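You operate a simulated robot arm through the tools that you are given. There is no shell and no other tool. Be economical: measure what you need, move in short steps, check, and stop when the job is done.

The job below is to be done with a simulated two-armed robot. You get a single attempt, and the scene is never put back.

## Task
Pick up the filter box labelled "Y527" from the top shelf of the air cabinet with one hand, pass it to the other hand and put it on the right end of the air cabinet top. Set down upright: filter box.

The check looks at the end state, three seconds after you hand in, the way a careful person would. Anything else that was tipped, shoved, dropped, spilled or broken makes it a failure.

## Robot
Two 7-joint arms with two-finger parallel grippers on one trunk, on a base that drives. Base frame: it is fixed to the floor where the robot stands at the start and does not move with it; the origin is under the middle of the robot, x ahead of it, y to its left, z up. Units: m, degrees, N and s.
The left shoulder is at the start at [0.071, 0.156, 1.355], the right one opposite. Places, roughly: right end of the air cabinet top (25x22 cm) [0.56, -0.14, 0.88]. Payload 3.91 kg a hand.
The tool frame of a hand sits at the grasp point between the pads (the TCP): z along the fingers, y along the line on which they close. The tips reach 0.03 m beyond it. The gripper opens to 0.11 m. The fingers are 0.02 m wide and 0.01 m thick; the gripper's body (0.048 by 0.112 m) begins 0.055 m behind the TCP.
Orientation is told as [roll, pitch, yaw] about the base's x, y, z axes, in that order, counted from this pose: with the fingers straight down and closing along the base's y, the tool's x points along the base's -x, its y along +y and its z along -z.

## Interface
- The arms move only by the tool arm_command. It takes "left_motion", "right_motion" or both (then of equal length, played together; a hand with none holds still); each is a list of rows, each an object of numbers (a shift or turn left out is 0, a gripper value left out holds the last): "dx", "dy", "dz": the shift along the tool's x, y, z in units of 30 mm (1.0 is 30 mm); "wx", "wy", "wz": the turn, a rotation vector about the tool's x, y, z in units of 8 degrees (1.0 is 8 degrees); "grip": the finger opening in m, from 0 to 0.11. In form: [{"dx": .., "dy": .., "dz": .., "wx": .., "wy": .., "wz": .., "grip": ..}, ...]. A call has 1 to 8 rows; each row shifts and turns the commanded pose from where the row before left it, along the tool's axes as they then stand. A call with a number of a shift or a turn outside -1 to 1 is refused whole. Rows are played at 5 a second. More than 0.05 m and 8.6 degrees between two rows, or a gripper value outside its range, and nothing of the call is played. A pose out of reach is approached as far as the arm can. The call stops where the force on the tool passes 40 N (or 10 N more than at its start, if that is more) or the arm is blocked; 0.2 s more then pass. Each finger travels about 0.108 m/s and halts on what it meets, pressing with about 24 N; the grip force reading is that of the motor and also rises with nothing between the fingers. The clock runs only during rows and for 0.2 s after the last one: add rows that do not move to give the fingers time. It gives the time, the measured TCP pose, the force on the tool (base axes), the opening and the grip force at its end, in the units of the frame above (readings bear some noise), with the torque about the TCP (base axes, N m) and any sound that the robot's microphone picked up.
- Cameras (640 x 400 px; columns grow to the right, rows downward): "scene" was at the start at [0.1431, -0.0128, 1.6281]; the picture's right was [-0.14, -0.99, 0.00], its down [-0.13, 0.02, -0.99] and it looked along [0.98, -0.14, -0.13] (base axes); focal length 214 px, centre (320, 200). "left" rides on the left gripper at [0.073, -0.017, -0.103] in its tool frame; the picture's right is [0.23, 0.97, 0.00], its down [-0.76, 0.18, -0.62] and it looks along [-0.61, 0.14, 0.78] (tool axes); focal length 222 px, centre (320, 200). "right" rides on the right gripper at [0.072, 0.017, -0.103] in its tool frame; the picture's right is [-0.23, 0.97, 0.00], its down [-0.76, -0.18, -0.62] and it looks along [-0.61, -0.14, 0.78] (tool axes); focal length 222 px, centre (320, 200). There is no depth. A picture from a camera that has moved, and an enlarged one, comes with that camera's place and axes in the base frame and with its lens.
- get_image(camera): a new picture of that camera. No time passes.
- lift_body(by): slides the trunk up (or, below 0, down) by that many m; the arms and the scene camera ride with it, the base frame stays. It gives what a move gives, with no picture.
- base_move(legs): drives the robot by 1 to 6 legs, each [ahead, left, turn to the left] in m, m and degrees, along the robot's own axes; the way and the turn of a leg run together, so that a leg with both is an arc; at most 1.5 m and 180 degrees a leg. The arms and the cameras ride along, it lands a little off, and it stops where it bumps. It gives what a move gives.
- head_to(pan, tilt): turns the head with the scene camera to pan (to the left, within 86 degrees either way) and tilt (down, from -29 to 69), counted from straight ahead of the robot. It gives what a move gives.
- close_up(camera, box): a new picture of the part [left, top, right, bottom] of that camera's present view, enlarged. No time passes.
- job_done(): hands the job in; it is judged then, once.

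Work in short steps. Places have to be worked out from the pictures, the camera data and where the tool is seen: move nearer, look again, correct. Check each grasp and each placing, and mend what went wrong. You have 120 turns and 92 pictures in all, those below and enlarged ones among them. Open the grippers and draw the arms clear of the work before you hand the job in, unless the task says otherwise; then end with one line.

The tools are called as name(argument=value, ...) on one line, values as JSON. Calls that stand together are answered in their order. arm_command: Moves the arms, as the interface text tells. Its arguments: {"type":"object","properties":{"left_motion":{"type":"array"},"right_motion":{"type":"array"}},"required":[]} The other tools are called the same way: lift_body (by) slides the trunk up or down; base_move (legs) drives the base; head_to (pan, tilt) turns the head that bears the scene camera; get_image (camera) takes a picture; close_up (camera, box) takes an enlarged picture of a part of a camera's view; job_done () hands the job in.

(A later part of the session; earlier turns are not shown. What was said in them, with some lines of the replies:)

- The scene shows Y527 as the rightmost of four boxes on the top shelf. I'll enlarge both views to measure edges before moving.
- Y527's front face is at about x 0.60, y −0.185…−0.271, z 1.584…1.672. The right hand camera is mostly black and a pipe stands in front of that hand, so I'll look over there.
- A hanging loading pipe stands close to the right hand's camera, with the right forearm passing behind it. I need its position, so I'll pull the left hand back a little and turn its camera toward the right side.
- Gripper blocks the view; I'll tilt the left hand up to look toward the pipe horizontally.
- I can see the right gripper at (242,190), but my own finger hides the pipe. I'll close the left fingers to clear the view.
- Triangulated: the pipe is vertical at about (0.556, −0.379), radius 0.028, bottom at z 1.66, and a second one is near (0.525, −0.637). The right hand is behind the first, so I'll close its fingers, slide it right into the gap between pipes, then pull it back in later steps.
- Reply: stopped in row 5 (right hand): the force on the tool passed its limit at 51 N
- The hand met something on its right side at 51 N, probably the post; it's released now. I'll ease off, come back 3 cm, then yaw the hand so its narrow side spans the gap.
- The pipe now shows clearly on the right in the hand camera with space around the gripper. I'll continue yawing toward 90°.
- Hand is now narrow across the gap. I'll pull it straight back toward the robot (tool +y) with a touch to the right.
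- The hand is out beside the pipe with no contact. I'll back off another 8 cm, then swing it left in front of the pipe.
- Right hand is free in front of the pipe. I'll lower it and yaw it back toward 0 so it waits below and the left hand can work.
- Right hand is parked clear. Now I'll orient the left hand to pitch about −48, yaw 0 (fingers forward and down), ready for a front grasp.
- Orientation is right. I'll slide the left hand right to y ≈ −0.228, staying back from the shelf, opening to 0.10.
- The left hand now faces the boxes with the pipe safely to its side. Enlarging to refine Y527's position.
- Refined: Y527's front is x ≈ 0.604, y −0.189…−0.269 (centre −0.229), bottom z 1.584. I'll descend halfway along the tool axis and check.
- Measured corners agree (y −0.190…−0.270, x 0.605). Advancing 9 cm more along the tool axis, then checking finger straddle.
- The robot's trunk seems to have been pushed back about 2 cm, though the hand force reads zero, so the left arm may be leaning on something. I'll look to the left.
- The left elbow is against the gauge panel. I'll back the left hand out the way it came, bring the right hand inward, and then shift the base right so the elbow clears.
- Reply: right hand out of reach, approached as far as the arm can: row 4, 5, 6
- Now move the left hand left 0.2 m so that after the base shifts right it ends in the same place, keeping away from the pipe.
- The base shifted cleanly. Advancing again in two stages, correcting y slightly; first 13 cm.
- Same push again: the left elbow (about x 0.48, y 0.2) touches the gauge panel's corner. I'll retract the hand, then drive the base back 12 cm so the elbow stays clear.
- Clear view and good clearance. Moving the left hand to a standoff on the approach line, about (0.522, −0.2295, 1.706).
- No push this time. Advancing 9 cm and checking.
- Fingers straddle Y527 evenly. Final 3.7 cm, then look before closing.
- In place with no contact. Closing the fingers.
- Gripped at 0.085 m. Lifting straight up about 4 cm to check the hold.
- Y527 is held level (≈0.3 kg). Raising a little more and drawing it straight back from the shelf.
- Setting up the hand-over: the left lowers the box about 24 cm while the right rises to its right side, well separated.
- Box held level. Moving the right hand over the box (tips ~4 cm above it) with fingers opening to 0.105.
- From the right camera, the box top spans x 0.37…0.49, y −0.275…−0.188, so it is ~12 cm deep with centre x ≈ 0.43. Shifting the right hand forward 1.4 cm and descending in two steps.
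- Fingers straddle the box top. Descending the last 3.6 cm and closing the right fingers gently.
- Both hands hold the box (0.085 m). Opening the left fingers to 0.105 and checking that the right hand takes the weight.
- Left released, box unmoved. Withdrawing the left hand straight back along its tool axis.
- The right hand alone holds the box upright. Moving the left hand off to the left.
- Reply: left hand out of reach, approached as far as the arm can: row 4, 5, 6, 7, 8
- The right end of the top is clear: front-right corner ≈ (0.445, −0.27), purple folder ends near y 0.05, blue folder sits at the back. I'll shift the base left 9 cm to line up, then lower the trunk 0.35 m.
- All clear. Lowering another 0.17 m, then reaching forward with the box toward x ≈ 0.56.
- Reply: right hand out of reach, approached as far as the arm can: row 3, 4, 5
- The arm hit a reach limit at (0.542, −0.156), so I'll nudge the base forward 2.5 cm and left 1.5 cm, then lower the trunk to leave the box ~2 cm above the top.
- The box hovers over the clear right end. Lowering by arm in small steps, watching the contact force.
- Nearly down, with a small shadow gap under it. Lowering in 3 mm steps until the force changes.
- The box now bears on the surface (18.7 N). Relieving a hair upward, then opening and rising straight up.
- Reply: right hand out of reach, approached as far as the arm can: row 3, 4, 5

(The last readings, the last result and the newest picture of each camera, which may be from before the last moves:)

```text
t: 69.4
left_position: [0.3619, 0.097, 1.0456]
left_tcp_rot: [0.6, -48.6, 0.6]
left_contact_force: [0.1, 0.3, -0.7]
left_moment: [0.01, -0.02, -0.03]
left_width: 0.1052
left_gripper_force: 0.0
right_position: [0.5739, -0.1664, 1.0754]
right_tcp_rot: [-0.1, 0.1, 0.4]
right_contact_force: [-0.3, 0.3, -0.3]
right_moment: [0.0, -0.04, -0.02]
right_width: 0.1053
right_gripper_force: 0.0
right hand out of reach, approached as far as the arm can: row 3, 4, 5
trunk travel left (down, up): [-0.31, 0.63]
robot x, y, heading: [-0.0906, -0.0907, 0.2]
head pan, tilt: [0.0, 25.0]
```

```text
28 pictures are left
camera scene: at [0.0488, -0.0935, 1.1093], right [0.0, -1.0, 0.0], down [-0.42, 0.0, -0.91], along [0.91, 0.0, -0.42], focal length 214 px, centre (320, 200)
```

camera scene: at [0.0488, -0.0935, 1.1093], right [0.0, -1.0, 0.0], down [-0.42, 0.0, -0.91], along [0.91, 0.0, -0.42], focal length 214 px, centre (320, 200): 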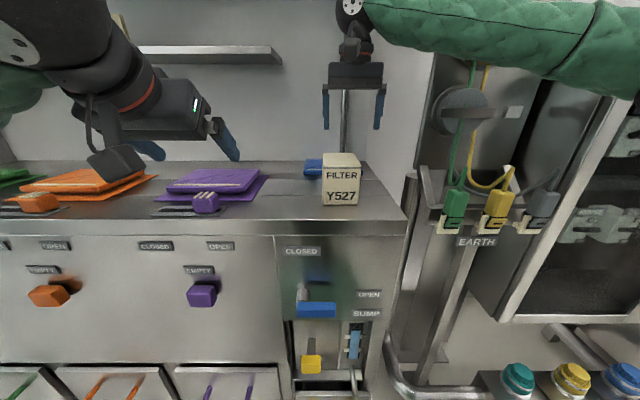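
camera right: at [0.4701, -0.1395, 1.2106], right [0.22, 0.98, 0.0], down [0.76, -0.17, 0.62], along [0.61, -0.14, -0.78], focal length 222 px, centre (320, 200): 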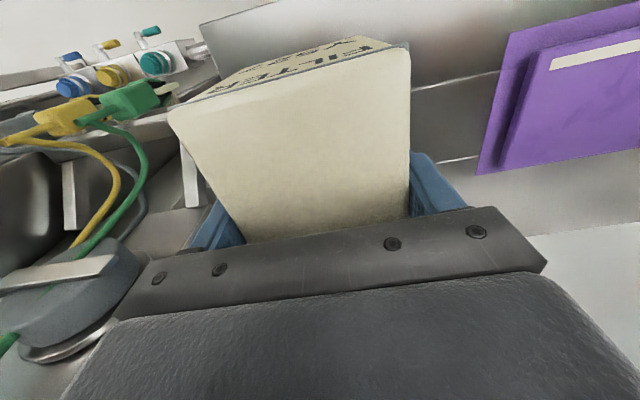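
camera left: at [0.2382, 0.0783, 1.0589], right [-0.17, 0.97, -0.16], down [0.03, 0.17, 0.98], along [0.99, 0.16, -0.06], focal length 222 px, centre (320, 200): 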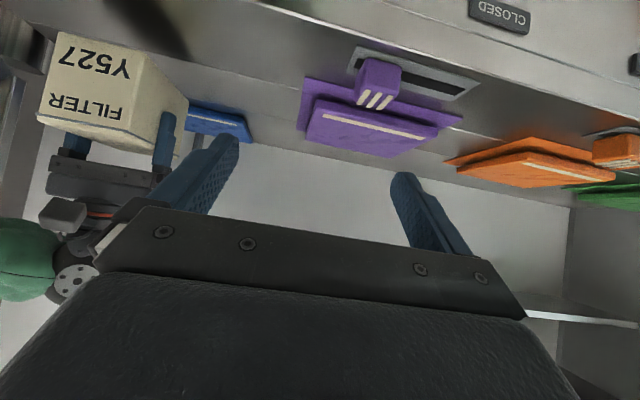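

Y527 stands upright alone. Raising the trunk a bit and drawing the right hand back clear.

lift_body(by=0.1)

arm_command(right_motion=[{"dx": 0.9}, {"dx": 0.9}, {"dx": 0.9}, {"dx": 0.9}, {"dx": 0.9}, {"dx": 0.9}])

get_image(camera="scene")

head_to(pan=0, tilt=-20)

get_image(camera="scene")

```text
t: 70.7
left_position: [0.3631, 0.0969, 1.1438]
left_tcp_rot: [0.6, -48.6, 0.4]
left_contact_force: [-0.2, 0.2, 0.6]
left_moment: [0.03, -0.01, -0.03]
left_width: 0.1051
left_gripper_force: 0.2
right_position: [0.5753, -0.166, 1.1744]
right_tcp_rot: [0.0, 0.2, 0.3]
right_contact_force: [0.9, 0.9, -0.2]
right_moment: [-0.01, 0.0, -0.04]
right_width: 0.105
right_gripper_force: 0.1
trunk travel left (down, up): [-0.41, 0.53]
robot x, y, heading: [-0.0933, -0.0959, 0.1]
head pan, tilt: [0.0, 25.0]
```

```text
t: 72.1
left_position: [0.3615, 0.0964, 1.1454]
left_tcp_rot: [0.6, -48.5, 0.4]
left_contact_force: [-0.6, -0.8, -0.1]
left_moment: [-0.02, -0.01, 0.04]
left_width: 0.1049
left_gripper_force: 0.0
right_position: [0.4109, -0.1694, 1.1754]
right_tcp_rot: [0.0, 0.2, 0.4]
right_contact_force: [0.4, 0.0, 0.3]
right_moment: [0.01, 0.01, 0.01]
right_width: 0.1053
right_gripper_force: 0.2
trunk travel left (down, up): [-0.41, 0.53]
robot x, y, heading: [-0.092, -0.0978, -0.2]
head pan, tilt: [0.0, 25.0]
```

```text
27 pictures are left
camera scene: at [0.0485, -0.0937, 1.2094], right [0.0, -1.0, 0.0], down [-0.42, 0.0, -0.91], along [0.91, 0.0, -0.42], focal length 214 px, centre (320, 200)
```

scene: 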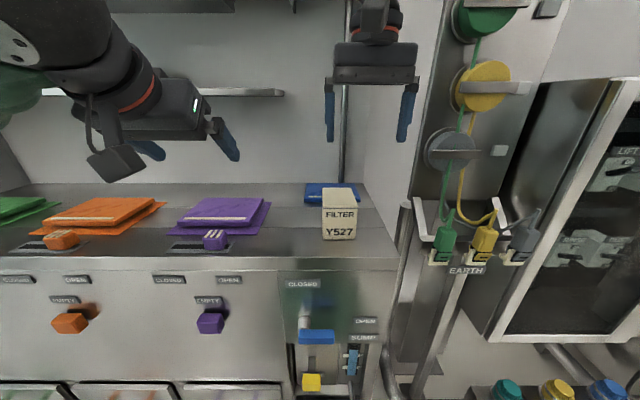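

```text
t: 73.2
left_position: [0.3629, 0.0972, 1.1457]
left_tcp_rot: [0.6, -48.6, 0.4]
left_contact_force: [0.2, 0.0, 0.0]
left_moment: [0.0, 0.0, 0.02]
left_width: 0.1052
left_gripper_force: 0.0
right_position: [0.412, -0.1688, 1.1739]
right_tcp_rot: [0.1, 0.2, 0.3]
right_contact_force: [0.3, -0.8, 0.1]
right_moment: [-0.03, -0.03, 0.04]
right_width: 0.1052
right_gripper_force: 0.0
trunk travel left (down, up): [-0.41, 0.53]
robot x, y, heading: [-0.0967, -0.0932, 0.1]
head pan, tilt: [0.0, -20.0]
```

```text
26 pictures are left
camera scene: at [0.0333, -0.0939, 1.2789], right [0.0, -1.0, 0.0], down [0.34, 0.0, -0.94], along [0.94, 0.0, 0.34], focal length 214 px, centre (320, 200)
```

scene: 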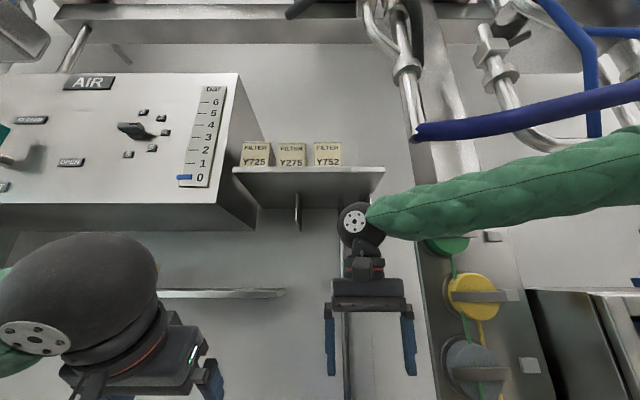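

Y527 stands upright on the right end of the cabinet top. The other three boxes and the surroundings look undisturbed, and both hands are open and clear, so I'm handing in.

job_done()

```text
The job is handed in.
```

I took filter box Y527 from the top shelf with the left hand, passed it to the right hand, and set it upright on the right end of the air cabinet top. On the way, the right hand hit a fixed part once (51 N) and the left arm leaned on the gauge panel twice; the last pictures show nothing moved or tipped.
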